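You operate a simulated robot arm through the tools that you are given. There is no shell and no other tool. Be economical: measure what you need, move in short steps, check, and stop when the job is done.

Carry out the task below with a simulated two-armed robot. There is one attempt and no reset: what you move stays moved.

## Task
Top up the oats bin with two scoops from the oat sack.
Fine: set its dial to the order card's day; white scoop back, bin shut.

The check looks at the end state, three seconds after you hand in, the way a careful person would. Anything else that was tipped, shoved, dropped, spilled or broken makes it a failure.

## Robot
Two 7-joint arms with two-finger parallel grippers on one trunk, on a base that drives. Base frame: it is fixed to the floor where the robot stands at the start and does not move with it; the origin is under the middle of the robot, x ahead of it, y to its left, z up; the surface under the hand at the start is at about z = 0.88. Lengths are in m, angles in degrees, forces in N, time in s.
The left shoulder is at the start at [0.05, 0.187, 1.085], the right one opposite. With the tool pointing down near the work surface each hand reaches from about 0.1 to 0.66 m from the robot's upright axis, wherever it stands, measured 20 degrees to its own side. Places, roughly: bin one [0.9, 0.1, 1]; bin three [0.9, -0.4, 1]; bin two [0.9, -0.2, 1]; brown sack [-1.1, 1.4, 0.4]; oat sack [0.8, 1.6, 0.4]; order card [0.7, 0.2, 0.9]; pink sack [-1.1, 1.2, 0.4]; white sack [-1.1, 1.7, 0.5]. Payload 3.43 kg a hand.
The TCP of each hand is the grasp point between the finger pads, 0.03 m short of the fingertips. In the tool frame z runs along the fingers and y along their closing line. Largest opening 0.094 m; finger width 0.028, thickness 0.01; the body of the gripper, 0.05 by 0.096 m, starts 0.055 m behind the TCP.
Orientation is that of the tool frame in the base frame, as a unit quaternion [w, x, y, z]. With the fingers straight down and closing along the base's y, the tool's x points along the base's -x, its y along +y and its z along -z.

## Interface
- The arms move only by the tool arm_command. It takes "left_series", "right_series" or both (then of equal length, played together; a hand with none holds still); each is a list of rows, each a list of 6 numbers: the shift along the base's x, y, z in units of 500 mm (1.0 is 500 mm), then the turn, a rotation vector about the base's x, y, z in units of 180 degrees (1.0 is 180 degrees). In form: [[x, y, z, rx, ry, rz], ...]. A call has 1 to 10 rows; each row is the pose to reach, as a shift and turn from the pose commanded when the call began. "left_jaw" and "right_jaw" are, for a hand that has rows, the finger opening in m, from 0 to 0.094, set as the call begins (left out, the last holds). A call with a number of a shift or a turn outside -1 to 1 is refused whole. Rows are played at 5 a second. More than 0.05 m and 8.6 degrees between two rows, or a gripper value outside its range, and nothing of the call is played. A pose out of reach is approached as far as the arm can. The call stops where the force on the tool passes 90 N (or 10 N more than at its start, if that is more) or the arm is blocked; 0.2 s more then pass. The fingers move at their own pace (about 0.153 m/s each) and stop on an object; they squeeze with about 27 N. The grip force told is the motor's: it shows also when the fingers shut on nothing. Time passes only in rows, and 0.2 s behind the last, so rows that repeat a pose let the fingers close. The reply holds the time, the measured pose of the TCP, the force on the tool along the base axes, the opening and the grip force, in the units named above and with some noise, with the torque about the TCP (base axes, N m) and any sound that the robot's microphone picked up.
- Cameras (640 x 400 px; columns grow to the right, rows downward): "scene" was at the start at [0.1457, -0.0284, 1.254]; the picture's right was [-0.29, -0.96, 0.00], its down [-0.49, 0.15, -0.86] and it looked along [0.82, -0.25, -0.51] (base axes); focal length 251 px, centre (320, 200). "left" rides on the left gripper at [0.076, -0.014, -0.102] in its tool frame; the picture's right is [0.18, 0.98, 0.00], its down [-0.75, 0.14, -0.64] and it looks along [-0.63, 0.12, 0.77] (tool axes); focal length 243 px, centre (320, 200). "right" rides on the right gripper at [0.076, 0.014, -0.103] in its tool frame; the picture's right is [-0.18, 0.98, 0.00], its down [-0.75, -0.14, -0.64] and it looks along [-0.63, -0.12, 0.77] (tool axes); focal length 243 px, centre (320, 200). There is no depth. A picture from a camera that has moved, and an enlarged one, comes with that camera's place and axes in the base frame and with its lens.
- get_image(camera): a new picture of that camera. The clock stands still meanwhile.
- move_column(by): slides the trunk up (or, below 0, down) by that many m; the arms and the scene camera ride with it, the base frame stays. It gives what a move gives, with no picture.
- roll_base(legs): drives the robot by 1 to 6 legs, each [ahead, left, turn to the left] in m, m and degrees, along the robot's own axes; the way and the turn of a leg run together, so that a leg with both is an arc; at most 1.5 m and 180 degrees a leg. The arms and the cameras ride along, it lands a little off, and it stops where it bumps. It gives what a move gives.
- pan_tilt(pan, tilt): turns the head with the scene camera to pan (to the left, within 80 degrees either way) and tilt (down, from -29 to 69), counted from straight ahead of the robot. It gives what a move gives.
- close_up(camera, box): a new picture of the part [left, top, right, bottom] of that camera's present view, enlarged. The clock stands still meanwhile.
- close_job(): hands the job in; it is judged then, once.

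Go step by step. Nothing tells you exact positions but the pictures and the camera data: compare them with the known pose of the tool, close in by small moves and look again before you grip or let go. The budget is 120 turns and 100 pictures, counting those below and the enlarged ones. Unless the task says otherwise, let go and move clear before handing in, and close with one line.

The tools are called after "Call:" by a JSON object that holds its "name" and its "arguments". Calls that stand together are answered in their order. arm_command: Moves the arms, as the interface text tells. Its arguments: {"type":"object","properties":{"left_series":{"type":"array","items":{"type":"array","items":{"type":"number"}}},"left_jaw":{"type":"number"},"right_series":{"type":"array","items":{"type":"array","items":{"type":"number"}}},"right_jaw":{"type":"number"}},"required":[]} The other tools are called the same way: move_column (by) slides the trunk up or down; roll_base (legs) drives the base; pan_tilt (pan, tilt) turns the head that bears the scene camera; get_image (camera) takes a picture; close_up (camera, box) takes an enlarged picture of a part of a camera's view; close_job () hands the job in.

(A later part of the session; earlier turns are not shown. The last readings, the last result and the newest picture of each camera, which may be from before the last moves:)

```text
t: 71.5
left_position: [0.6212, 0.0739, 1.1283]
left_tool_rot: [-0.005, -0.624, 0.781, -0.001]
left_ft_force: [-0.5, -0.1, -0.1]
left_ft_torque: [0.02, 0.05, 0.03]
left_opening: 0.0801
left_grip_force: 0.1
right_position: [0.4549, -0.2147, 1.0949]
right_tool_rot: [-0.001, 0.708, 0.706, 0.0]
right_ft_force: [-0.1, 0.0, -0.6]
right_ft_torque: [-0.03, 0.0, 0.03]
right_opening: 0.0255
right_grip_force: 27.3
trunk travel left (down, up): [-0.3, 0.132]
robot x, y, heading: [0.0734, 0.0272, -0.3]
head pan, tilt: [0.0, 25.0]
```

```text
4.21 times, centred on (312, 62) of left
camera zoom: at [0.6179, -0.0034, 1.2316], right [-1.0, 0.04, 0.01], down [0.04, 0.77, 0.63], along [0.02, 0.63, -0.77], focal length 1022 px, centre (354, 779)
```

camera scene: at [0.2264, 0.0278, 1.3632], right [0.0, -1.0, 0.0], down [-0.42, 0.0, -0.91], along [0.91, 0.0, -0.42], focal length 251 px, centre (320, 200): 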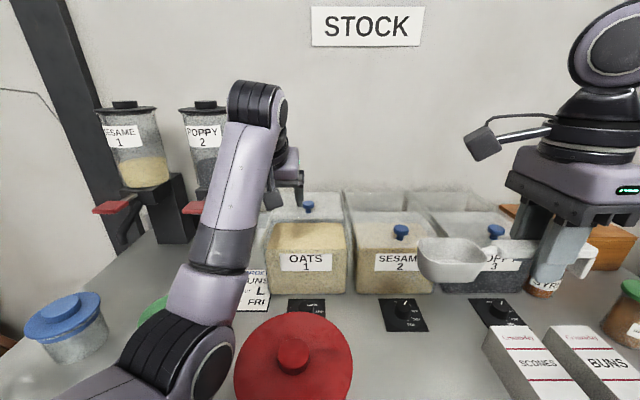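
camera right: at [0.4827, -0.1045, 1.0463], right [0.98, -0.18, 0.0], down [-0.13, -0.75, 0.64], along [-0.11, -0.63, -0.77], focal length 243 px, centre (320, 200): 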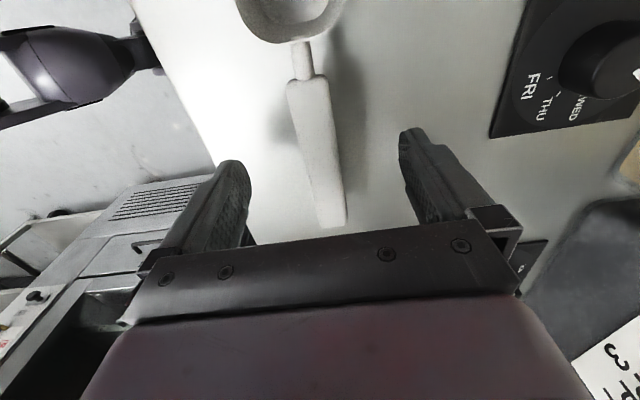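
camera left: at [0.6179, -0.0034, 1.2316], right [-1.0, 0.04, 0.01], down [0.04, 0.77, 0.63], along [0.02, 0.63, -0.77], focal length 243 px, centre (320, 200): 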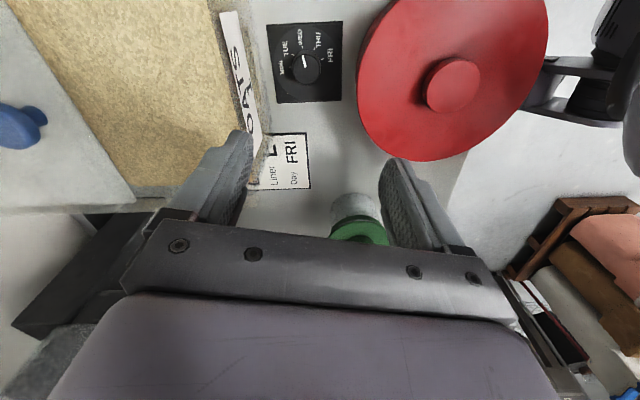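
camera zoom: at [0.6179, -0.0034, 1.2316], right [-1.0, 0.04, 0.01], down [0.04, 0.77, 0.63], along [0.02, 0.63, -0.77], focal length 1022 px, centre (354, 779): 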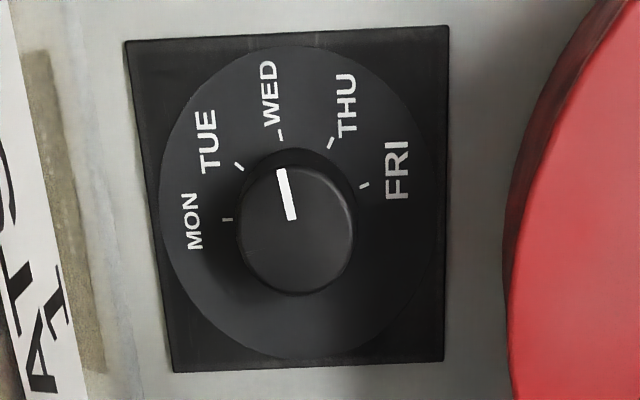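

The oats dial points at WED; FRI is 90° clockwise (seen from above). The dial knob is at about [0.635, 0.058], top z≈0.91. I descend with fingers at 60 mm, stop above and check.

Call:
{"name": "arm_command", "arguments": {"left_series": [[0.028, -0.032, 0, 0, 0, 0], [0.028, -0.032, -0.08, 0, 0, 0], [0.028, -0.032, -0.16, 0, 0, 0], [0.028, -0.032, -0.24, 0, 0, 0], [0.028, -0.032, -0.3, 0, 0, 0]], "left_jaw": 0.06}}

Call:
{"name": "get_image", "arguments": {"camera": "left"}}

Call:
{"name": "get_image", "arguments": {"camera": "scene"}}

```text
t: 72.7
left_position: [0.6281, 0.0339, 0.98]
left_tool_rot: [0.002, -0.605, 0.796, 0.001]
left_ft_force: [-0.2, -0.4, 0.2]
left_ft_torque: [-0.03, 0.03, 0.01]
left_opening: 0.0598
left_grip_force: 0.0
left hand out of reach, approached as far as the arm can: row 1, 2
right_position: [0.4543, -0.2136, 1.0951]
right_tool_rot: [-0.001, 0.707, 0.707, -0.001]
right_ft_force: [-0.9, 0.4, -0.6]
right_ft_torque: [-0.04, 0.01, 0.01]
right_opening: 0.0257
right_grip_force: 27.0
trunk travel left (down, up): [-0.3, 0.132]
robot x, y, heading: [0.0782, 0.0309, -0.2]
head pan, tilt: [0.0, 25.0]
```

```text
44 pictures are left
camera left: at [0.6209, -0.0443, 1.0824], right [-1.0, 0.09, 0.0], down [0.07, 0.76, 0.65], along [0.06, 0.64, -0.76], focal length 243 px, centre (320, 200)
```

left: 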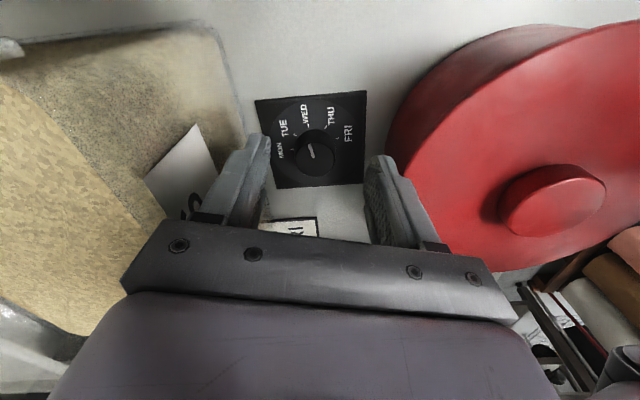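

```text
43 pictures are left
camera scene: at [0.2263, 0.0277, 1.2633], right [0.0, -1.0, 0.0], down [-0.42, 0.0, -0.91], along [0.91, 0.0, -0.42], focal length 251 px, centre (320, 200)
```

scene: 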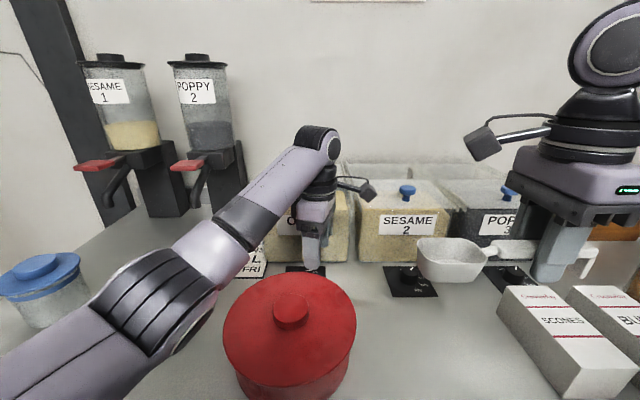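

The left elbow gets low near the jar and tub here. The right hand has a cleaner approach to the dial (yaw 0 → −90), so I'll do the dial with it after the scooping. I retract the left arm now.

Call:
{"name": "arm_command", "arguments": {"left_series": [[0, 0, 0.09, 0, 0, 0], [0, 0, 0.18, 0, 0, 0], [0, 0.01, 0.26, 0, 0, 0], [-0.02, 0.04, 0.3, 0, 0, -0.045], [-0.04, 0.08, 0.32, 0, 0, -0.09], [-0.08, 0.14, 0.32, 0, 0, -0.135], [-0.13, 0.2, 0.32, 0, 0, -0.18], [-0.18, 0.26, 0.32, 0, 0, -0.225], [-0.23, 0.32, 0.32, 0, 0, -0.27], [-0.28, 0.38, 0.32, 0, 0, -0.315]]}}

Call:
{"name": "arm_command", "arguments": {"left_series": [[-0.05, 0.06, 0, 0, 0, -0.03], [-0.1, 0.12, 0, 0, 0, -0.06], [-0.15, 0.16, 0, 0, 0, -0.09]]}}

Call:
{"name": "roll_base", "arguments": {"legs": [[-0.4, 0, 0], [0, 0.9, 0]]}}

Call:
{"name": "pan_tilt", "arguments": {"pan": 30, "tilt": 35}}

Call:
{"name": "get_image", "arguments": {"camera": "scene"}}

```text
t: 75.1
left_position: [0.6109, 0.0803, 1.1598]
left_tool_rot: [-0.004, -0.188, 0.982, -0.016]
left_ft_force: [-0.7, -0.3, 0.5]
left_ft_torque: [-0.01, 0.02, 0.02]
left_opening: 0.0599
left_grip_force: 0.0
left hand out of reach, approached as far as the arm can: row 3, 4, 5, 6, 7, 8, 9, 10
right_position: [0.4537, -0.2138, 1.0959]
right_tool_rot: [0.0, 0.708, 0.706, -0.001]
right_ft_force: [-0.3, 0.8, -0.5]
right_ft_torque: [0.01, -0.03, 0.01]
right_opening: 0.0257
right_grip_force: 27.1
trunk travel left (down, up): [-0.3, 0.132]
robot x, y, heading: [0.0755, 0.0289, 0.0]
head pan, tilt: [0.0, 25.0]
stopped in row 10 (left hand): the arm was blocked; the commanded pose is now the measured one
```

```text
t: 75.9
left_position: [0.6032, 0.0666, 1.1552]
left_tool_rot: [-0.012, -0.056, 0.998, -0.019]
left_ft_force: [-1.1, 0.6, 0.5]
left_ft_torque: [0.03, -0.03, -0.02]
left_opening: 0.0601
left_grip_force: 0.1
left hand out of reach, approached as far as the arm can: row 1, 2, 3
right_position: [0.4539, -0.2145, 1.0959]
right_tool_rot: [0.0, 0.708, 0.706, 0.001]
right_ft_force: [0.7, -0.2, -1.1]
right_ft_torque: [-0.05, -0.05, 0.03]
right_opening: 0.0259
right_grip_force: 27.1
trunk travel left (down, up): [-0.3, 0.132]
robot x, y, heading: [0.0737, 0.0326, -0.5]
head pan, tilt: [0.0, 25.0]
```

```text
t: 86.2
left_position: [0.2107, 0.9606, 1.1617]
left_tool_rot: [-0.006, -0.053, 0.998, -0.022]
left_ft_force: [-0.2, 0.5, -0.3]
left_ft_torque: [0.01, 0.01, -0.03]
left_opening: 0.0599
left_grip_force: 0.1
right_position: [0.06, 0.681, 1.0967]
right_tool_rot: [-0.001, 0.711, 0.703, -0.001]
right_ft_force: [0.0, 0.7, -1.4]
right_ft_torque: [0.0, 0.0, 0.01]
right_opening: 0.0257
right_grip_force: 26.6
trunk travel left (down, up): [-0.3, 0.132]
robot x, y, heading: [-0.3195, 0.9267, -0.5]
head pan, tilt: [0.0, 25.0]
```

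```text
t: 87.1
left_position: [0.2119, 0.9629, 1.1628]
left_tool_rot: [-0.008, -0.055, 0.998, -0.024]
left_ft_force: [-0.4, -0.1, 0.2]
left_ft_torque: [0.02, 0.02, 0.0]
left_opening: 0.06
left_grip_force: 0.0
right_position: [0.0605, 0.6809, 1.0948]
right_tool_rot: [0.0, 0.711, 0.703, -0.001]
right_ft_force: [0.5, 0.2, -0.3]
right_ft_torque: [-0.03, 0.01, 0.0]
right_opening: 0.0258
right_grip_force: 26.9
trunk travel left (down, up): [-0.3, 0.132]
robot x, y, heading: [-0.3194, 0.925, -0.6]
head pan, tilt: [30.0, 35.0]
```

```text
42 pictures are left
camera scene: at [-0.182, 0.9682, 1.2475], right [0.49, -0.87, 0.0], down [-0.5, -0.28, -0.82], along [0.71, 0.4, -0.57], focal length 251 px, centre (320, 200)
```

scene: 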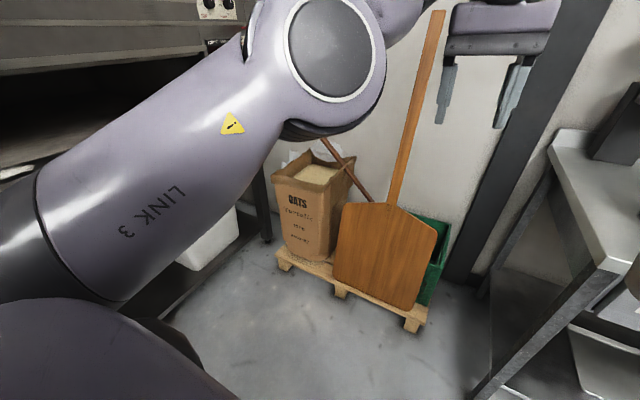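

The oat sack stands open on a pallet, rim about z 0.62 near [0.8, 1.58], with a peel leaning beside it. First I lower and tuck the left arm (it was simply too high to retract).

Call:
{"name": "arm_command", "arguments": {"left_series": [[0, 0.02, -0.08, 0, 0, 0], [0, 0.04, -0.16, 0, 0, 0], [0, 0.06, -0.24, 0, 0, 0], [-0.02, 0.1, -0.32, 0, 0, 0], [-0.08, 0.16, -0.34, 0, 0, 0], [-0.14, 0.22, -0.34, 0, 0, 0], [-0.2, 0.28, -0.34, 0, 0, 0], [-0.26, 0.34, -0.34, 0, 0, 0], [-0.34, 0.38, -0.34, 0, 0, 0], [-0.4, 0.42, -0.34, 0, 0, 0]], "left_jaw": 0.0}}

Call:
{"name": "roll_base", "arguments": {"legs": [[0, 0.4, 0]]}}

Call:
{"name": "pan_tilt", "arguments": {"pan": 5, "tilt": 35}}

Call:
{"name": "get_image", "arguments": {"camera": "scene"}}

```text
t: 89.3
left_position: [0.0114, 1.1716, 0.9927]
left_tool_rot: [-0.008, -0.053, 0.998, -0.022]
left_ft_force: [0.6, -0.1, 0.6]
left_ft_torque: [0.0, -0.05, 0.01]
left_opening: 0.0
left_grip_force: 26.6
right_position: [0.0598, 0.6814, 1.0959]
right_tool_rot: [-0.001, 0.71, 0.704, -0.001]
right_ft_force: [0.6, -1.0, -1.6]
right_ft_torque: [-0.04, -0.03, 0.01]
right_opening: 0.0258
right_grip_force: 26.9
trunk travel left (down, up): [-0.3, 0.132]
robot x, y, heading: [-0.3196, 0.9271, -0.4]
head pan, tilt: [30.0, 35.0]
```

```text
t: 93.4
left_position: [0.0201, 1.5736, 0.9923]
left_tool_rot: [-0.007, -0.05, 0.998, -0.023]
left_ft_force: [0.1, 0.7, 0.1]
left_ft_torque: [0.01, 0.0, -0.01]
left_opening: 0.0001
left_grip_force: 27.5
right_position: [0.0631, 1.084, 1.0969]
right_tool_rot: [-0.001, 0.712, 0.702, -0.001]
right_ft_force: [0.0, -0.3, -0.6]
right_ft_torque: [-0.01, 0.02, -0.01]
right_opening: 0.0259
right_grip_force: 27.1
trunk travel left (down, up): [-0.3, 0.132]
robot x, y, heading: [-0.3143, 1.3331, -0.9]
head pan, tilt: [30.0, 35.0]
```

```text
t: 94.3
left_position: [0.0208, 1.5735, 0.9916]
left_tool_rot: [-0.007, -0.051, 0.998, -0.022]
left_ft_force: [0.0, 0.4, 0.5]
left_ft_torque: [0.03, 0.03, 0.01]
left_opening: 0.0
left_grip_force: 26.9
right_position: [0.0642, 1.0834, 1.0962]
right_tool_rot: [0.0, 0.713, 0.702, 0.0]
right_ft_force: [0.7, -0.5, -0.9]
right_ft_torque: [-0.04, 0.01, -0.03]
right_opening: 0.0258
right_grip_force: 27.0
trunk travel left (down, up): [-0.3, 0.132]
robot x, y, heading: [-0.3136, 1.3285, -1.0]
head pan, tilt: [5.0, 35.0]
```

```text
41 pictures are left
camera scene: at [-0.1653, 1.3357, 1.2475], right [0.07, -1.0, 0.0], down [-0.57, -0.04, -0.82], along [0.82, 0.06, -0.57], focal length 251 px, centre (320, 200)
```

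scene: 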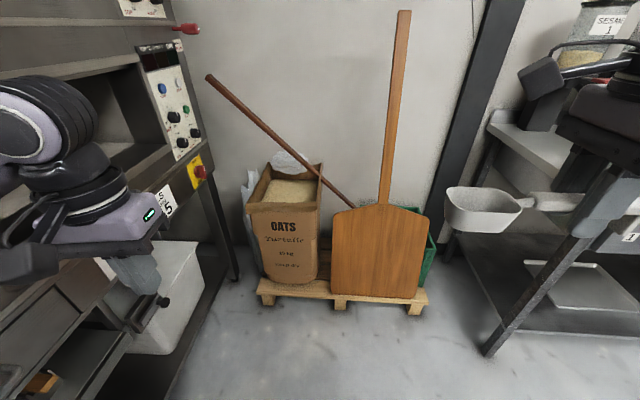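

The sack opening spans about x 0.69–0.95, y 1.41–1.70, rim z≈0.62; a broom stick leans behind it. I drive up with the robot turned about 26° left so the right shoulder gets nearer the sack, staying short of the pallet.

Call:
{"name": "roll_base", "arguments": {"legs": [[0.33, 0.05, 0], [0.17, 0.03, 27]]}}

Call:
{"name": "pan_tilt", "arguments": {"pan": -10, "tilt": 48}}

Call:
{"name": "get_image", "arguments": {"camera": "scene"}}

```text
t: 97.9
left_position: [0.3659, 1.7852, 0.9853]
left_tool_rot: [-0.02, -0.262, 0.965, -0.008]
left_ft_force: [-0.2, -0.7, 0.1]
left_ft_torque: [0.02, -0.02, 0.0]
left_opening: 0.0
left_grip_force: 27.1
right_position: [0.636, 1.3812, 1.0898]
right_tool_rot: [-0.009, 0.526, 0.851, 0.005]
right_ft_force: [0.3, -0.5, -0.7]
right_ft_torque: [-0.01, -0.02, -0.01]
right_opening: 0.026
right_grip_force: 27.5
trunk travel left (down, up): [-0.3, 0.132]
robot x, y, heading: [0.18, 1.4439, 26.4]
head pan, tilt: [5.0, 35.0]
```

```text
t: 98.7
left_position: [0.3597, 1.7937, 0.9784]
left_tool_rot: [-0.024, -0.259, 0.965, -0.015]
left_ft_force: [0.1, 0.2, -0.1]
left_ft_torque: [0.05, -0.01, -0.02]
left_opening: 0.0
left_grip_force: 27.2
right_position: [0.6305, 1.3919, 1.0953]
right_tool_rot: [-0.002, 0.526, 0.851, 0.001]
right_ft_force: [-0.4, -0.1, -0.7]
right_ft_torque: [0.01, -0.02, 0.0]
right_opening: 0.0257
right_grip_force: 26.6
trunk travel left (down, up): [-0.3, 0.132]
robot x, y, heading: [0.1833, 1.4421, 26.5]
head pan, tilt: [-10.0, 48.0]
```

```text
40 pictures are left
camera scene: at [0.3112, 1.4856, 1.2285], right [0.29, -0.96, 0.0], down [-0.71, -0.21, -0.67], along [0.64, 0.19, -0.74], focal length 251 px, centre (320, 200)
```

scene: 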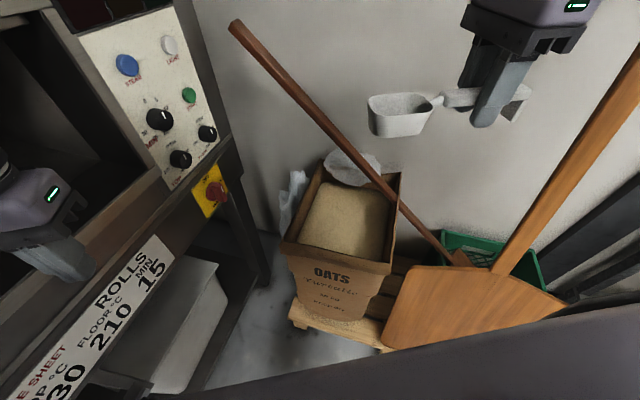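

The left hand is close to the oven front, so I pull it inward; then roll 4 cm ahead, lower the trunk 0.3 m, and check.

Call:
{"name": "arm_command", "arguments": {"left_series": [[0, -0.08, 0.04, 0, 0, 0], [0, -0.16, 0.08, 0, 0, 0], [0, -0.24, 0.12, 0, 0, 0]]}}

Call:
{"name": "roll_base", "arguments": {"legs": [[0.04, 0, 0]]}}

Call:
{"name": "move_column", "arguments": {"by": -0.28}}

Call:
{"name": "arm_command", "arguments": {"right_series": [[0.02, 0.02, 0, 0, 0, 0.044], [0.05, 0.04, 0, 0, 0, 0.088], [0.08, 0.06, 0, 0, 0, 0.132], [0.12, 0.08, 0, 0, 0, 0.176], [0.16, 0.1, 0, 0, 0, 0.22], [0.2, 0.12, 0, 0, 0, 0.264], [0.24, 0.14, 0, 0, 0, 0.308], [0.28, 0.16, 0, 0, 0, 0.352]]}}

Call:
{"name": "get_image", "arguments": {"camera": "scene"}}

```text
t: 99.7
left_position: [0.3481, 1.6864, 1.0155]
left_tool_rot: [-0.073, -0.271, 0.959, -0.025]
left_ft_force: [0.5, 0.3, 0.2]
left_ft_torque: [0.02, 0.05, 0.01]
left_opening: 0.0
left_grip_force: 26.6
right_position: [0.6275, 1.4032, 1.0985]
right_tool_rot: [0.001, 0.522, 0.853, -0.004]
right_ft_force: [0.9, -0.8, -1.9]
right_ft_torque: [0.05, -0.01, -0.01]
right_opening: 0.026
right_grip_force: 26.6
trunk travel left (down, up): [-0.3, 0.132]
robot x, y, heading: [0.1819, 1.4399, 27.1]
head pan, tilt: [-10.0, 48.0]
stopped in row 3 (left hand): the arm was blocked; the commanded pose is now the measured one
```

```text
t: 100.6
left_position: [0.3747, 1.696, 1.0097]
left_tool_rot: [-0.075, -0.262, 0.962, -0.019]
left_ft_force: [0.7, -0.8, -0.6]
left_ft_torque: [-0.04, -0.01, -0.03]
left_opening: 0.0
left_grip_force: 26.8
right_position: [0.6567, 1.4139, 1.098]
right_tool_rot: [0.004, 0.523, 0.852, 0.004]
right_ft_force: [0.0, 0.4, -0.2]
right_ft_torque: [-0.05, -0.04, 0.01]
right_opening: 0.0258
right_grip_force: 26.9
trunk travel left (down, up): [-0.3, 0.132]
robot x, y, heading: [0.2161, 1.4602, 26.9]
head pan, tilt: [-10.0, 48.0]
```

```text
t: 102.1
left_position: [0.3859, 1.7002, 0.9235]
left_tool_rot: [0.034, -0.269, 0.963, 0.008]
left_ft_force: [0.0, 0.6, -0.4]
left_ft_torque: [0.02, 0.01, -0.01]
left_opening: 0.0
left_grip_force: 26.8
right_position: [0.6592, 1.4128, 0.9599]
right_tool_rot: [-0.002, 0.522, 0.853, 0.004]
right_ft_force: [-0.1, 0.3, -0.8]
right_ft_torque: [0.01, -0.02, 0.0]
right_opening: 0.0258
right_grip_force: 27.1
trunk travel left (down, up): [-0.163, 0.268]
robot x, y, heading: [0.2126, 1.4635, 27.0]
head pan, tilt: [-10.0, 48.0]
stopped: the arm was blocked; the commanded pose is now the measured one
```

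```text
t: 103.9
left_position: [0.3875, 1.7013, 0.9235]
left_tool_rot: [0.032, -0.266, 0.963, 0.007]
left_ft_force: [0.4, -0.3, 1.1]
left_ft_torque: [-0.01, -0.01, -0.03]
left_opening: 0.0003
left_grip_force: 27.7
right_position: [0.7814, 1.451, 0.9851]
right_tool_rot: [0.003, 0.004, 1.0, 0.005]
right_ft_force: [0.0, 0.1, -0.1]
right_ft_torque: [0.01, -0.03, -0.01]
right_opening: 0.0259
right_grip_force: 27.1
right hand out of reach, approached as far as the arm can: row 7, 8
trunk travel left (down, up): [-0.163, 0.268]
robot x, y, heading: [0.2106, 1.4632, 27.2]
head pan, tilt: [-10.0, 48.0]
```

```text
39 pictures are left
camera scene: at [0.3388, 1.502, 1.0931], right [0.29, -0.96, -0.01], down [-0.71, -0.21, -0.67], along [0.64, 0.2, -0.74], focal length 251 px, centre (320, 200)
```

scene: 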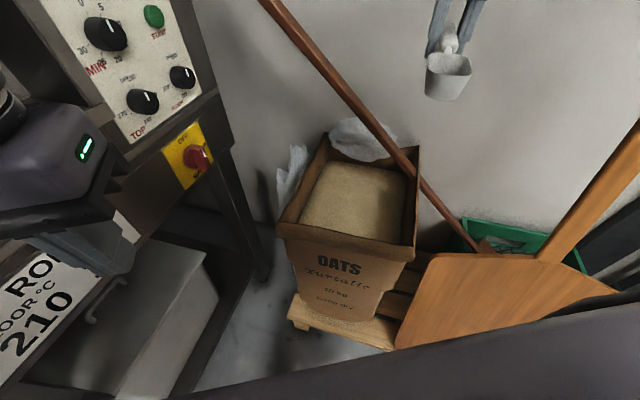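

The trunk stopped after 0.14 m: the left arm touches something. I look to the left.

Call:
{"name": "pan_tilt", "arguments": {"pan": 65, "tilt": 25}}

Call:
{"name": "get_image", "arguments": {"camera": "scene"}}

```text
t: 105.4
left_position: [0.3881, 1.6995, 0.9241]
left_tool_rot: [0.032, -0.267, 0.963, 0.007]
left_ft_force: [-0.3, 0.4, 0.0]
left_ft_torque: [0.02, 0.03, 0.0]
left_opening: 0.0
left_grip_force: 26.5
right_position: [0.7818, 1.451, 0.9855]
right_tool_rot: [0.002, 0.005, 1.0, 0.005]
right_ft_force: [0.1, 0.6, -0.5]
right_ft_torque: [-0.01, -0.02, 0.03]
right_opening: 0.026
right_grip_force: 27.2
trunk travel left (down, up): [-0.163, 0.268]
robot x, y, heading: [0.2149, 1.4628, 27.2]
head pan, tilt: [65.0, 25.0]
```

```text
38 pictures are left
camera scene: at [0.2606, 1.5708, 1.1282], right [1.0, 0.03, 0.0], down [0.02, -0.41, -0.91], along [-0.03, 0.91, -0.41], focal length 251 px, centre (320, 200)
```

scene: 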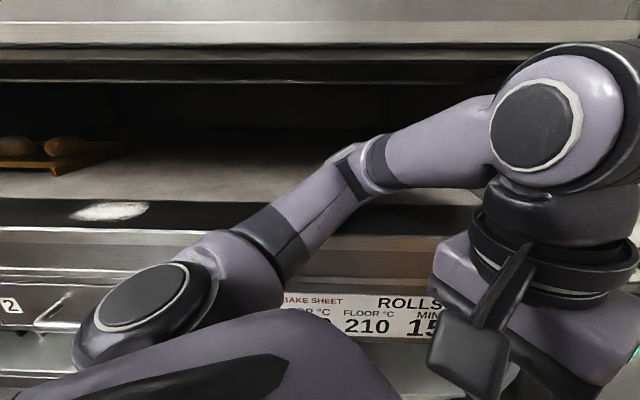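

The left elbow sits in the oven's mouth, against its ledge. I raise the trunk to unload it, then stretch the left hand forward so the elbow comes out.

Call:
{"name": "move_column", "arguments": {"by": 0.08}}

Call:
{"name": "arm_command", "arguments": {"left_series": [[0.06, 0, 0, 0, 0, 0], [0.12, 0.01, 0, 0, 0, 0], [0.18, 0.02, 0, 0, 0, 0], [0.24, 0.04, 0, 0, 0, 0], [0.3, 0.06, 0, 0, 0, 0], [0.36, 0.08, 0, 0, 0, 0], [0.42, 0.1, 0, 0, 0, 0]]}}

Call:
{"name": "get_image", "arguments": {"camera": "scene"}}

```text
t: 106.5
left_position: [0.3898, 1.7071, 0.9989]
left_tool_rot: [0.027, -0.267, 0.963, 0.004]
left_ft_force: [-0.7, -0.1, -0.2]
left_ft_torque: [0.03, 0.0, 0.01]
left_opening: 0.0001
left_grip_force: 27.0
right_position: [0.785, 1.458, 1.0621]
right_tool_rot: [0.0, 0.005, 1.0, -0.001]
right_ft_force: [-0.2, -0.2, -0.1]
right_ft_torque: [0.01, -0.02, 0.01]
right_opening: 0.0259
right_grip_force: 26.9
trunk travel left (down, up): [-0.243, 0.188]
robot x, y, heading: [0.2125, 1.4621, 26.8]
head pan, tilt: [65.0, 25.0]
```

```text
t: 108.1
left_position: [0.6008, 1.7551, 0.9977]
left_tool_rot: [0.026, -0.266, 0.964, 0.003]
left_ft_force: [0.0, -0.9, -0.4]
left_ft_torque: [-0.01, 0.0, -0.01]
left_opening: 0.0
left_grip_force: 26.6
right_position: [0.7847, 1.4577, 1.0622]
right_tool_rot: [0.0, 0.005, 1.0, -0.001]
right_ft_force: [0.3, -0.4, -1.3]
right_ft_torque: [0.01, 0.03, 0.0]
right_opening: 0.0259
right_grip_force: 27.3
trunk travel left (down, up): [-0.243, 0.188]
robot x, y, heading: [0.2136, 1.4625, 26.8]
head pan, tilt: [65.0, 25.0]
```

```text
37 pictures are left
camera scene: at [0.2642, 1.5795, 1.2066], right [1.0, 0.03, 0.0], down [0.01, -0.42, -0.91], along [-0.03, 0.91, -0.42], focal length 251 px, centre (320, 200)
```

scene: 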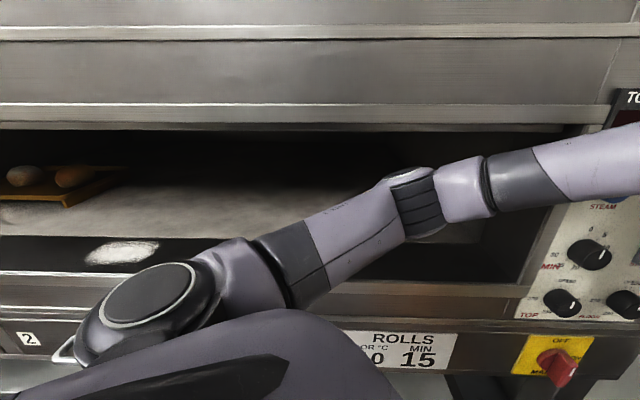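

The elbow is out. I shift the base 5 cm right for margin, then lower the trunk by 0.2.

Call:
{"name": "roll_base", "arguments": {"legs": [[0, -0.05, 0]]}}

Call:
{"name": "move_column", "arguments": {"by": -0.2}}

Call:
{"name": "pan_tilt", "arguments": {"pan": 0, "tilt": 45}}

Call:
{"name": "get_image", "arguments": {"camera": "scene"}}

```text
t: 109.2
left_position: [0.6222, 1.7114, 0.9965]
left_tool_rot: [0.026, -0.267, 0.963, 0.003]
left_ft_force: [0.4, 0.3, -0.2]
left_ft_torque: [-0.02, 0.0, 0.0]
left_opening: 0.0
left_grip_force: 27.2
right_position: [0.8067, 1.4135, 1.0621]
right_tool_rot: [0.001, 0.005, 1.0, -0.001]
right_ft_force: [-0.1, -0.4, -0.9]
right_ft_torque: [-0.01, -0.03, -0.01]
right_opening: 0.0255
right_grip_force: 27.1
trunk travel left (down, up): [-0.243, 0.188]
robot x, y, heading: [0.2341, 1.4194, 26.9]
head pan, tilt: [65.0, 25.0]
```

```text
t: 111.4
left_position: [0.6216, 1.6747, 0.8228]
left_tool_rot: [0.05, -0.248, 0.967, 0.028]
left_ft_force: [-0.1, -0.2, -0.5]
left_ft_torque: [-0.01, 0.01, 0.01]
left_opening: 0.0
left_grip_force: 27.0
right_position: [0.8019, 1.3897, 0.8644]
right_tool_rot: [0.004, 0.005, 1.0, 0.019]
right_ft_force: [0.4, -0.8, -0.5]
right_ft_torque: [0.0, -0.03, -0.01]
right_opening: 0.0258
right_grip_force: 27.0
trunk travel left (down, up): [-0.043, 0.388]
robot x, y, heading: [0.2325, 1.4184, 27.1]
head pan, tilt: [65.0, 25.0]
```

```text
t: 112.8
left_position: [0.6213, 1.6723, 0.821]
left_tool_rot: [0.049, -0.247, 0.967, 0.028]
left_ft_force: [0.0, 0.0, 0.4]
left_ft_torque: [0.03, -0.01, 0.0]
left_opening: 0.0
left_grip_force: 27.5
right_position: [0.8037, 1.391, 0.8662]
right_tool_rot: [0.003, 0.005, 1.0, 0.019]
right_ft_force: [-0.5, -0.5, -1.1]
right_ft_torque: [0.04, -0.03, 0.03]
right_opening: 0.0259
right_grip_force: 27.1
trunk travel left (down, up): [-0.043, 0.388]
robot x, y, heading: [0.2397, 1.4208, 27.1]
head pan, tilt: [0.0, 45.0]
```

```text
36 pictures are left
camera scene: at [0.3577, 1.4524, 0.9789], right [0.45, -0.89, -0.03], down [-0.63, -0.29, -0.72], along [0.63, 0.35, -0.69], focal length 251 px, centre (320, 200)
```

scene: 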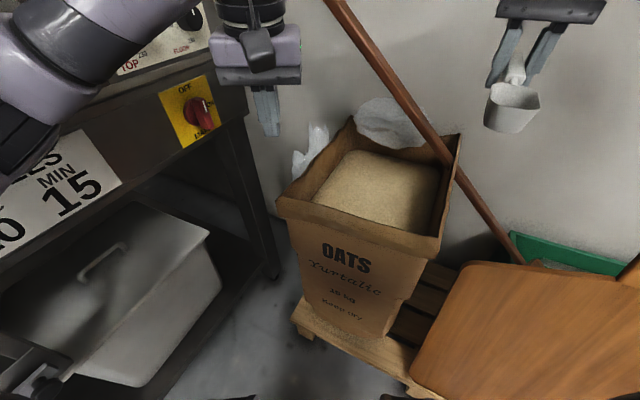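

The robot leans slightly, so the left elbow is resting on the oven ledge. I raise 6 cm and shift a little right again; then bring the scoop over the sack, tilting it.

Call:
{"name": "move_column", "arguments": {"by": 0.07}}

Call:
{"name": "roll_base", "arguments": {"legs": [[0, -0.05, 0]]}}

Call:
{"name": "arm_command", "arguments": {"left_series": [[0.06, -0.02, 0.02, 0, 0, 0], [0.12, -0.04, 0.02, 0, 0, 0]]}}

Call:
{"name": "get_image", "arguments": {"camera": "scene"}}

```text
t: 113.9
left_position: [0.6221, 1.6796, 0.8758]
left_tool_rot: [0.033, -0.251, 0.967, 0.015]
left_ft_force: [0.1, 0.2, 0.5]
left_ft_torque: [-0.02, 0.01, -0.02]
left_opening: 0.0003
left_grip_force: 27.0
right_position: [0.8048, 1.3954, 0.9344]
right_tool_rot: [0.002, 0.006, 1.0, 0.012]
right_ft_force: [-1.4, -0.5, -0.5]
right_ft_torque: [0.0, -0.05, 0.0]
right_opening: 0.0257
right_grip_force: 27.4
trunk travel left (down, up): [-0.113, 0.318]
robot x, y, heading: [0.2353, 1.4154, 27.1]
head pan, tilt: [0.0, 45.0]
```

```text
t: 115.0
left_position: [0.6439, 1.6686, 0.8664]
left_tool_rot: [0.026, -0.267, 0.963, 0.003]
left_ft_force: [0.1, 0.0, 0.4]
left_ft_torque: [-0.01, 0.03, 0.0]
left_opening: 0.0
left_grip_force: 27.0
right_position: [0.8295, 1.372, 0.932]
right_tool_rot: [0.0, 0.005, 1.0, 0.0]
right_ft_force: [0.2, -0.2, -0.4]
right_ft_torque: [0.0, 0.02, -0.03]
right_opening: 0.0258
right_grip_force: 27.0
trunk travel left (down, up): [-0.113, 0.318]
robot x, y, heading: [0.2561, 1.3747, 27.1]
head pan, tilt: [0.0, 45.0]
```

```text
t: 115.6
left_position: [0.7043, 1.6481, 0.8756]
left_tool_rot: [0.026, -0.267, 0.963, 0.002]
left_ft_force: [-0.2, -0.6, 0.8]
left_ft_torque: [0.0, 0.02, 0.01]
left_opening: 0.0001
left_grip_force: 27.0
right_position: [0.8286, 1.3704, 0.9314]
right_tool_rot: [0.0, 0.004, 1.0, -0.001]
right_ft_force: [0.2, -0.6, -1.5]
right_ft_torque: [-0.02, -0.04, 0.01]
right_opening: 0.0259
right_grip_force: 27.1
trunk travel left (down, up): [-0.113, 0.318]
robot x, y, heading: [0.2592, 1.3724, 27.3]
head pan, tilt: [0.0, 45.0]
```

```text
35 pictures are left
camera scene: at [0.3843, 1.4368, 1.046], right [0.45, -0.89, 0.0], down [-0.63, -0.32, -0.71], along [0.63, 0.32, -0.71], focal length 251 px, centre (320, 200)
```

scene: 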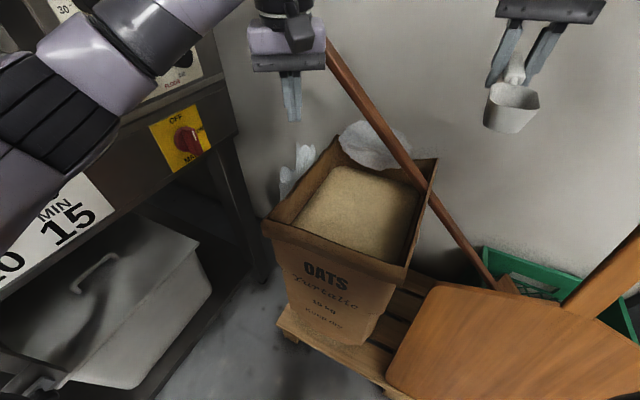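

Upright again. I take the left hand up and back out of the way, and bring the scoop over the sack at about [0.86, 1.52, 0.80], tilted 55° with the bowl down toward me.

Call:
{"name": "arm_command", "arguments": {"left_series": [[-0.04, 0.04, 0.05, 0, 0, 0], [-0.08, 0.08, 0.1, 0, 0, 0], [-0.12, 0.12, 0.15, 0, 0, 0], [-0.16, 0.16, 0.18, 0, 0, 0]]}}

Call:
{"name": "arm_command", "arguments": {"right_series": [[0.009, 0.043, -0.02, 0, -0.0436, 0], [0.018, 0.086, -0.05, 0, -0.0872, 0], [0.027, 0.129, -0.09, 0, -0.1308, 0], [0.036, 0.172, -0.13, 0, -0.1744, 0], [0.045, 0.215, -0.17, 0, -0.218, 0], [0.054, 0.258, -0.21, 0, -0.2616, 0], [0.062, 0.3, -0.25, 0, -0.305, 0]]}}

Call:
{"name": "get_image", "arguments": {"camera": "scene"}}

```text
t: 116.6
left_position: [0.6247, 1.7288, 0.9679]
left_tool_rot: [0.027, -0.268, 0.963, 0.003]
left_ft_force: [-0.8, -0.1, 0.8]
left_ft_torque: [0.02, 0.0, -0.01]
left_opening: 0.0
left_grip_force: 26.8
right_position: [0.8292, 1.3717, 0.9322]
right_tool_rot: [0.0, 0.005, 1.0, -0.001]
right_ft_force: [1.1, -0.4, -2.0]
right_ft_torque: [-0.01, 0.0, -0.05]
right_opening: 0.026
right_grip_force: 27.2
trunk travel left (down, up): [-0.113, 0.318]
robot x, y, heading: [0.2576, 1.3773, 26.9]
head pan, tilt: [0.0, 45.0]
```

```text
t: 118.2
left_position: [0.6259, 1.7277, 0.9682]
left_tool_rot: [0.026, -0.266, 0.964, 0.003]
left_ft_force: [0.4, 0.3, 0.6]
left_ft_torque: [0.02, -0.02, 0.01]
left_opening: 0.0
left_grip_force: 26.9
right_position: [0.8597, 1.4341, 0.8267]
right_tool_rot: [0.462, 0.005, 0.887, 0.003]
right_ft_force: [-0.6, -0.7, -1.3]
right_ft_torque: [-0.01, 0.0, 0.01]
right_opening: 0.0257
right_grip_force: 27.5
right hand out of reach, approached as far as the arm can: row 2, 3, 4, 5, 6, 7
trunk travel left (down, up): [-0.113, 0.318]
robot x, y, heading: [0.2586, 1.3751, 26.9]
head pan, tilt: [0.0, 45.0]
```

```text
34 pictures are left
camera scene: at [0.3843, 1.4368, 1.046], right [0.45, -0.89, 0.0], down [-0.63, -0.32, -0.71], along [0.63, 0.32, -0.71], focal length 251 px, centre (320, 200)
```

scene: 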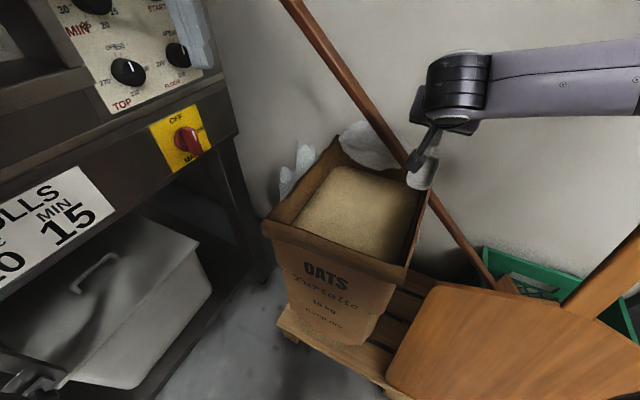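

It lagged in y. I continue toward y≈1.53 from here at the same height, slightly back in x.

Call:
{"name": "arm_command", "arguments": {"right_series": [[-0.01, 0.05, 0, 0, 0, 0], [-0.02, 0.1, 0, 0, 0, 0], [-0.02, 0.15, -0.02, 0, 0, 0], [-0.02, 0.19, -0.04, 0, 0, 0]]}}

Call:
{"name": "get_image", "arguments": {"camera": "right"}}

```text
t: 119.2
left_position: [0.6249, 1.7289, 0.9658]
left_tool_rot: [0.026, -0.267, 0.963, 0.004]
left_ft_force: [0.0, 0.4, 0.0]
left_ft_torque: [0.03, 0.02, 0.02]
left_opening: 0.0002
left_grip_force: 27.2
right_position: [0.8456, 1.4346, 0.8276]
right_tool_rot: [0.461, 0.005, 0.887, 0.002]
right_ft_force: [-0.1, 0.7, -1.5]
right_ft_torque: [-0.01, 0.0, 0.0]
right_opening: 0.0258
right_grip_force: 26.7
right hand out of reach, approached as far as the arm can: row 1, 2, 3, 4
trunk travel left (down, up): [-0.113, 0.318]
robot x, y, heading: [0.2587, 1.3771, 26.9]
head pan, tilt: [0.0, 45.0]
```

```text
33 pictures are left
camera right: at [0.7187, 1.4489, 0.8243], right [0.11, 0.98, 0.16], down [-0.09, -0.15, 0.98], along [0.99, -0.12, 0.07], focal length 243 px, centre (320, 200)
```

right: 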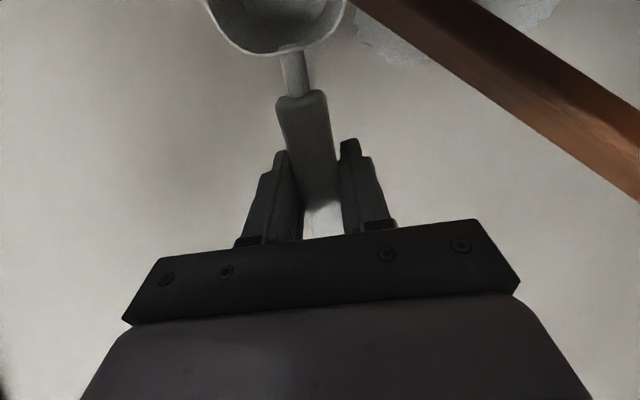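

I let the hand yaw with the arm direction (about +30°) while moving over the sack.

Call:
{"name": "arm_command", "arguments": {"right_series": [[0.0, 0.04, 0, 0, 0, 0.042], [0.0, 0.08, 0, 0, 0, 0.084], [0.0, 0.12, 0, 0, 0, 0.126], [0.0, 0.16, 0, 0, 0, 0.168], [0.0, 0.2, 0, 0, 0, 0.168]]}}

Call:
{"name": "get_image", "arguments": {"camera": "scene"}}

```text
t: 120.4
left_position: [0.6254, 1.726, 0.967]
left_tool_rot: [0.027, -0.267, 0.963, 0.004]
left_ft_force: [1.2, 0.6, -0.7]
left_ft_torque: [0.03, 0.01, -0.01]
left_opening: 0.0004
left_grip_force: 27.2
right_position: [0.8491, 1.5092, 0.827]
right_tool_rot: [0.444, -0.226, 0.859, 0.12]
right_ft_force: [-4.3, -18.8, -1.3]
right_ft_torque: [-0.58, 0.54, -0.36]
right_opening: 0.0259
right_grip_force: 26.9
right hand out of reach, approached as far as the arm can: row 4, 5
trunk travel left (down, up): [-0.113, 0.318]
robot x, y, heading: [0.2633, 1.3762, 26.7]
head pan, tilt: [0.0, 45.0]
```

```text
32 pictures are left
camera scene: at [0.384, 1.4354, 1.0461], right [0.45, -0.89, 0.0], down [-0.63, -0.32, -0.71], along [0.63, 0.32, -0.71], focal length 251 px, centre (320, 200)
```

scene: 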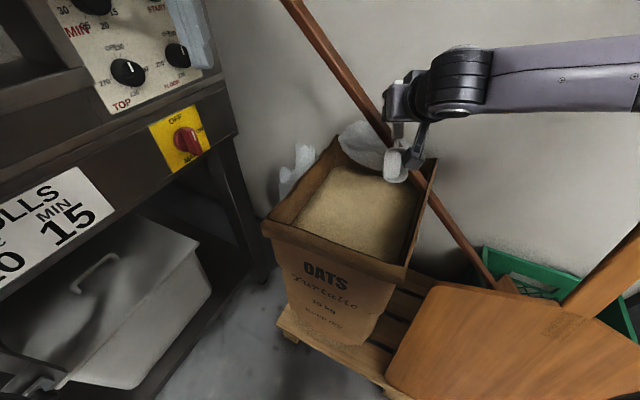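

The hand pressed on the leaning broom stick (19 N), so that pose is wrong; I back away from it at once and check the stick.

Call:
{"name": "arm_command", "arguments": {"right_series": [[-0.04, -0.06, 0, 0, 0, 0], [-0.1, -0.12, 0.0, 0, 0, 0], [-0.16, -0.18, 0.02, 0, 0, 0]]}}

Call:
{"name": "get_image", "arguments": {"camera": "scene"}}

```text
t: 121.2
left_position: [0.6241, 1.7289, 0.9671]
left_tool_rot: [0.026, -0.267, 0.963, 0.004]
left_ft_force: [0.3, -0.4, -0.2]
left_ft_torque: [0.04, -0.02, 0.04]
left_opening: 0.0
left_grip_force: 27.0
right_position: [0.7676, 1.4222, 0.8387]
right_tool_rot: [0.444, -0.227, 0.858, 0.122]
right_ft_force: [-0.5, 0.0, -1.1]
right_ft_torque: [-0.03, -0.01, 0.02]
right_opening: 0.0256
right_grip_force: 26.8
trunk travel left (down, up): [-0.113, 0.318]
robot x, y, heading: [0.2518, 1.3777, 26.9]
head pan, tilt: [0.0, 45.0]
```

```text
31 pictures are left
camera scene: at [0.3843, 1.4368, 1.046], right [0.45, -0.89, 0.0], down [-0.63, -0.32, -0.71], along [0.63, 0.32, -0.71], focal length 251 px, centre (320, 200)
```

scene: 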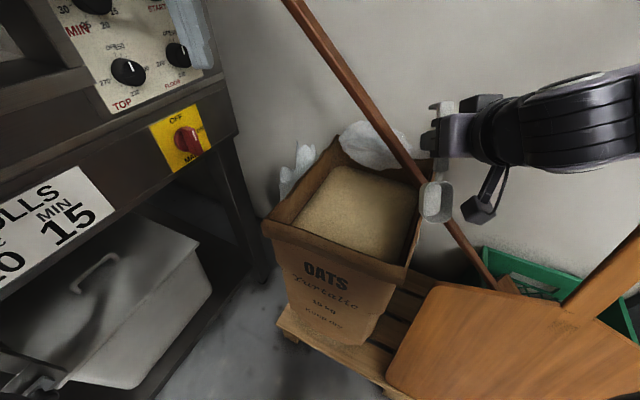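

The stick is still in place. New plan: face straight ahead and keep the bowl pointing left (+y), staying in front of the stick. I un-tilt the scoop, and turn the base back to heading 0.

Call:
{"name": "arm_command", "arguments": {"right_series": [[-0.02, 0, 0.02, -0.022, 0.038, 0], [-0.04, -0.01, 0.04, -0.044, 0.075, 0], [-0.06, -0.02, 0.06, -0.066, 0.113, 0], [-0.08, -0.03, 0.06, -0.087, 0.151, 0], [-0.1, -0.04, 0.06, -0.109, 0.189, 0], [-0.12, -0.05, 0.06, -0.131, 0.226, 0], [-0.14, -0.06, 0.06, -0.153, 0.264, 0]]}}

Call:
{"name": "roll_base", "arguments": {"legs": [[0, 0, -27]]}}

Call:
{"name": "arm_command", "arguments": {"left_series": [[-0.02, 0.06, 0, 0, 0, 0], [-0.04, 0.12, 0, 0, 0, 0], [-0.06, 0.18, 0, 0, 0, 0], [-0.08, 0.24, 0, 0, 0, 0]], "right_series": [[0, 0, 0, 0, 0, -0.046], [0, 0, 0, 0, 0, -0.092], [0, 0, 0, 0, 0, -0.138], [0, 0, 0, 0, 0, -0.184]]}}

Call:
{"name": "get_image", "arguments": {"camera": "scene"}}

```text
t: 122.8
left_position: [0.6249, 1.7285, 0.9665]
left_tool_rot: [0.027, -0.267, 0.963, 0.003]
left_ft_force: [0.2, -0.8, -0.7]
left_ft_torque: [-0.04, -0.03, -0.01]
left_opening: 0.0
left_grip_force: 26.5
right_position: [0.6978, 1.3912, 0.87]
right_tool_rot: [-0.001, -0.257, 0.966, 0.0]
right_ft_force: [-0.1, 0.0, -1.5]
right_ft_torque: [0.02, -0.02, -0.01]
right_opening: 0.0254
right_grip_force: 27.1
trunk travel left (down, up): [-0.113, 0.318]
robot x, y, heading: [0.2576, 1.3779, 27.1]
head pan, tilt: [0.0, 45.0]
```

```text
t: 124.5
left_position: [0.7439, 1.5279, 0.967]
left_tool_rot: [0.026, -0.039, 0.999, -0.003]
left_ft_force: [-0.2, -0.7, 0.8]
left_ft_torque: [0.0, -0.03, -0.01]
left_opening: 0.0
left_grip_force: 27.1
right_position: [0.6591, 1.1931, 0.869]
right_tool_rot: [-0.001, -0.027, 1.0, 0.0]
right_ft_force: [0.4, -0.5, -1.3]
right_ft_torque: [0.03, -0.01, 0.03]
right_opening: 0.0255
right_grip_force: 27.3
trunk travel left (down, up): [-0.113, 0.318]
robot x, y, heading: [0.2567, 1.377, 0.5]
head pan, tilt: [0.0, 45.0]
```

```text
t: 125.5
left_position: [0.7039, 1.6468, 0.9674]
left_tool_rot: [0.026, -0.039, 0.999, -0.004]
left_ft_force: [-0.2, 0.1, -0.3]
left_ft_torque: [0.06, 0.0, 0.01]
left_opening: 0.0003
left_grip_force: 27.1
right_position: [0.6578, 1.1939, 0.8693]
right_tool_rot: [0.0, 0.261, 0.965, 0.0]
right_ft_force: [0.7, 0.3, -0.7]
right_ft_torque: [-0.03, 0.03, -0.02]
right_opening: 0.0256
right_grip_force: 27.2
trunk travel left (down, up): [-0.113, 0.318]
robot x, y, heading: [0.2561, 1.3738, 0.4]
head pan, tilt: [0.0, 45.0]
```

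```text
30 pictures are left
camera scene: at [0.3994, 1.3746, 1.046], right [0.01, -1.0, 0.0], down [-0.71, -0.01, -0.71], along [0.71, 0.01, -0.71], focal length 251 px, centre (320, 200)
```

scene: 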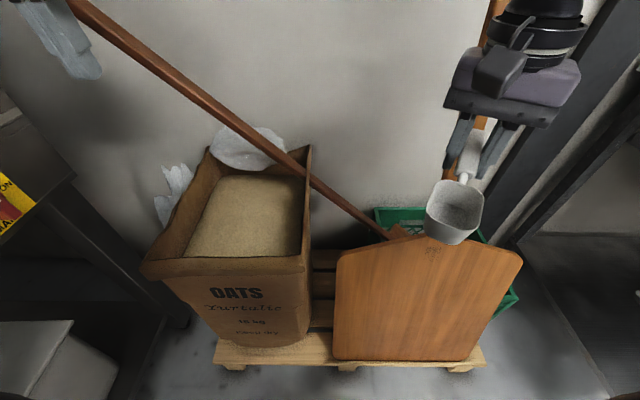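

Clear view: stick passes over the back; the front 2/3 of the sack is free. I shift 5 cm left and bring the scoop to [0.76, 1.48] with the bowl pointing +y.

Call:
{"name": "roll_base", "arguments": {"legs": [[0, 0.05, 0]]}}

Call:
{"name": "arm_command", "arguments": {"right_series": [[0.025, 0.055, 0, 0, 0, -0.0417], [0.05, 0.11, 0, 0, 0, -0.0834], [0.075, 0.165, 0, 0, 0, -0.125], [0.1, 0.22, 0, 0, 0, -0.167], [0.125, 0.275, 0, 0, 0, -0.2085], [0.15, 0.33, 0, 0, 0, -0.25], [0.175, 0.385, -0.02, 0, 0, -0.292], [0.19, 0.44, -0.04, 0, 0, -0.333], [0.2, 0.472, -0.06, 0, 0, -0.333]]}}

Call:
{"name": "get_image", "arguments": {"camera": "scene"}}

```text
t: 126.5
left_position: [0.702, 1.6615, 0.9675]
left_tool_rot: [0.023, -0.034, 0.999, 0.001]
left_ft_force: [-0.3, -0.1, -0.2]
left_ft_torque: [-0.01, -0.04, 0.01]
left_opening: 0.0
left_grip_force: 27.4
right_position: [0.6548, 1.2145, 0.8693]
right_tool_rot: [0.001, 0.259, 0.966, 0.003]
right_ft_force: [-0.1, -0.2, -1.2]
right_ft_torque: [0.0, -0.02, -0.02]
right_opening: 0.0259
right_grip_force: 27.2
trunk travel left (down, up): [-0.113, 0.318]
robot x, y, heading: [0.2542, 1.397, 0.3]
head pan, tilt: [0.0, 45.0]
stopped in leg 1: the robot was blocked; the commanded pose is now the measured one
```

```text
t: 128.5
left_position: [0.702, 1.6626, 0.9666]
left_tool_rot: [0.023, -0.034, 0.999, 0.001]
left_ft_force: [0.2, -0.2, -0.4]
left_ft_torque: [0.0, 0.0, 0.01]
left_opening: 0.0
left_grip_force: 27.1
right_position: [0.6627, 1.2642, 0.8273]
right_tool_rot: [-0.001, 0.699, 0.715, 0.005]
right_ft_force: [0.6, 0.5, -0.7]
right_ft_torque: [-0.05, -0.01, 0.02]
right_opening: 0.0258
right_grip_force: 26.6
right hand out of reach, approached as far as the arm can: row 2, 3, 4, 5, 6, 7, 8, 9
trunk travel left (down, up): [-0.113, 0.318]
robot x, y, heading: [0.2592, 1.3987, 0.3]
head pan, tilt: [0.0, 45.0]
```

```text
29 pictures are left
camera scene: at [0.3958, 1.3929, 1.0464], right [0.01, -1.0, -0.01], down [-0.7, 0.0, -0.71], along [0.71, 0.01, -0.7], focal length 251 px, centre (320, 200)
```

scene: 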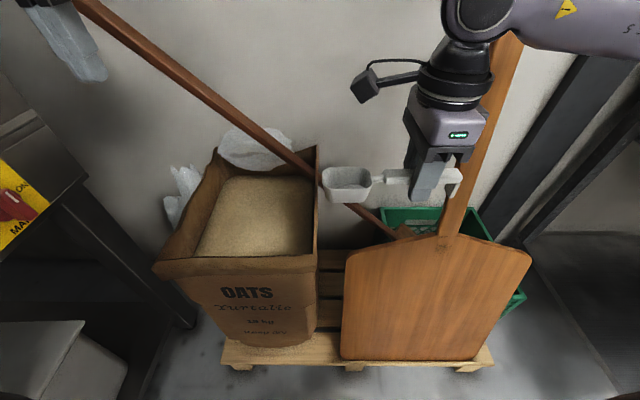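

The right arm can't cross that far with the bowl sideways. I go back to a turned stance (heading ≈36°), where the hand can reach over the sack in front of the stick with the bowl toward me.

Call:
{"name": "roll_base", "arguments": {"legs": [[0, -0.02, 0]]}}

Call:
{"name": "arm_command", "arguments": {"left_series": [[0.02, -0.08, 0, 0, 0, 0], [0.04, -0.16, 0, 0, 0, 0], [0.06, -0.24, 0.02, 0, 0, 0], [0.08, -0.3, 0.02, 0, 0, 0]], "right_series": [[0, -0.02, 0.03, 0, 0, 0.046], [0, -0.04, 0.06, 0, 0, 0.092], [0, -0.06, 0.06, 0, 0, 0.138], [0, -0.08, 0.06, 0, 0, 0.184]]}}

Call:
{"name": "roll_base", "arguments": {"legs": [[0, 0, 36]]}}

Call:
{"name": "arm_command", "arguments": {"right_series": [[0.02, 0, 0, 0, 0, 0.044], [0.04, 0, 0, 0, 0, 0.088], [0.06, 0, 0, 0, 0, 0.132], [0.08, 0, -0.02, 0, 0, 0.176]]}}

Call:
{"name": "get_image", "arguments": {"camera": "scene"}}

```text
t: 129.3
left_position: [0.7045, 1.6463, 0.9643]
left_tool_rot: [0.021, -0.034, 0.999, -0.001]
left_ft_force: [-0.1, -0.7, -1.0]
left_ft_torque: [0.03, -0.02, -0.01]
left_opening: 0.0
left_grip_force: 27.3
right_position: [0.6643, 1.2468, 0.8278]
right_tool_rot: [0.0, 0.699, 0.715, 0.001]
right_ft_force: [0.2, -0.2, -0.3]
right_ft_torque: [-0.02, -0.01, 0.02]
right_opening: 0.0256
right_grip_force: 27.2
trunk travel left (down, up): [-0.113, 0.318]
robot x, y, heading: [0.2595, 1.3791, 0.5]
head pan, tilt: [0.0, 45.0]
```

```text
t: 130.3
left_position: [0.7431, 1.4958, 0.9742]
left_tool_rot: [0.021, -0.036, 0.999, -0.003]
left_ft_force: [0.8, 1.1, 0.3]
left_ft_torque: [0.02, -0.01, -0.01]
left_opening: 0.0
left_grip_force: 26.4
right_position: [0.6645, 1.2071, 0.856]
right_tool_rot: [0.0, 0.465, 0.885, 0.0]
right_ft_force: [-0.2, -0.4, -1.2]
right_ft_torque: [-0.02, 0.0, -0.03]
right_opening: 0.0258
right_grip_force: 27.2
trunk travel left (down, up): [-0.113, 0.318]
robot x, y, heading: [0.2592, 1.3787, 0.3]
head pan, tilt: [0.0, 45.0]
```

```text
t: 132.4
left_position: [0.5805, 1.7599, 0.9749]
left_tool_rot: [0.021, -0.341, 0.94, 0.005]
left_ft_force: [0.5, -0.6, -1.7]
left_ft_torque: [0.01, 0.01, 0.0]
left_opening: 0.0001
left_grip_force: 27.0
right_position: [0.6885, 1.4791, 0.8576]
right_tool_rot: [-0.001, 0.169, 0.986, 0.002]
right_ft_force: [-0.6, -0.3, -1.8]
right_ft_torque: [-0.01, -0.01, 0.01]
right_opening: 0.0261
right_grip_force: 27.8
trunk travel left (down, up): [-0.113, 0.318]
robot x, y, heading: [0.2536, 1.3815, 36.5]
head pan, tilt: [0.0, 45.0]
```

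```text
t: 133.4
left_position: [0.5801, 1.7596, 0.9749]
left_tool_rot: [0.02, -0.342, 0.939, 0.005]
left_ft_force: [-0.6, -0.3, -0.2]
left_ft_torque: [-0.02, -0.02, -0.04]
left_opening: 0.0
left_grip_force: 27.4
right_position: [0.7273, 1.4784, 0.8477]
right_tool_rot: [-0.001, -0.106, 0.994, 0.001]
right_ft_force: [0.2, -0.3, -0.2]
right_ft_torque: [-0.01, -0.03, 0.0]
right_opening: 0.0256
right_grip_force: 27.1
trunk travel left (down, up): [-0.113, 0.318]
robot x, y, heading: [0.2556, 1.3793, 36.5]
head pan, tilt: [0.0, 45.0]
```

```text
28 pictures are left
camera scene: at [0.3711, 1.4595, 1.046], right [0.59, -0.8, 0.0], down [-0.57, -0.42, -0.71], along [0.57, 0.42, -0.71], focal length 251 px, centre (320, 200)
```

scene: 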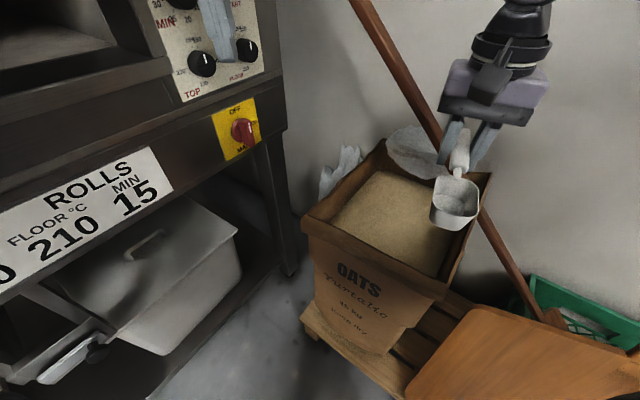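

Good position. I tilt the scoop 50° bowl-down while moving to about [0.80, 1.53, 0.76].

Call:
{"name": "arm_command", "arguments": {"right_series": [[0.024, 0.017, 0, 0.01, -0.045, 0], [0.048, 0.034, 0, 0.019, -0.091, 0], [0.072, 0.052, -0.03, 0.029, -0.136, 0], [0.097, 0.07, -0.06, 0.039, -0.181, 0], [0.121, 0.087, -0.1, 0.048, -0.227, 0], [0.146, 0.104, -0.14, 0.058, -0.272, 0]]}}

Call:
{"name": "get_image", "arguments": {"camera": "scene"}}

```text
t: 134.8
left_position: [0.5806, 1.7591, 0.9734]
left_tool_rot: [0.021, -0.342, 0.939, 0.005]
left_ft_force: [-0.4, -0.9, -0.1]
left_ft_torque: [0.03, 0.04, 0.02]
left_opening: 0.0
left_grip_force: 26.8
right_position: [0.8026, 1.525, 0.7793]
right_tool_rot: [0.42, -0.097, 0.901, 0.045]
right_ft_force: [-0.4, -0.6, 0.3]
right_ft_torque: [0.01, -0.02, -0.04]
right_opening: 0.026
right_grip_force: 27.0
right hand out of reach, approached as far as the arm can: row 6
trunk travel left (down, up): [-0.113, 0.318]
robot x, y, heading: [0.2594, 1.3773, 36.5]
head pan, tilt: [0.0, 45.0]
```

```text
27 pictures are left
camera scene: at [0.371, 1.4594, 1.046], right [0.59, -0.8, 0.0], down [-0.57, -0.42, -0.71], along [0.57, 0.42, -0.71], focal length 251 px, centre (320, 200)
```

scene: 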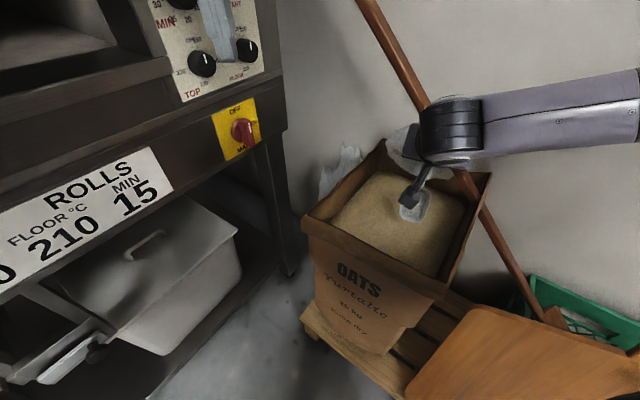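

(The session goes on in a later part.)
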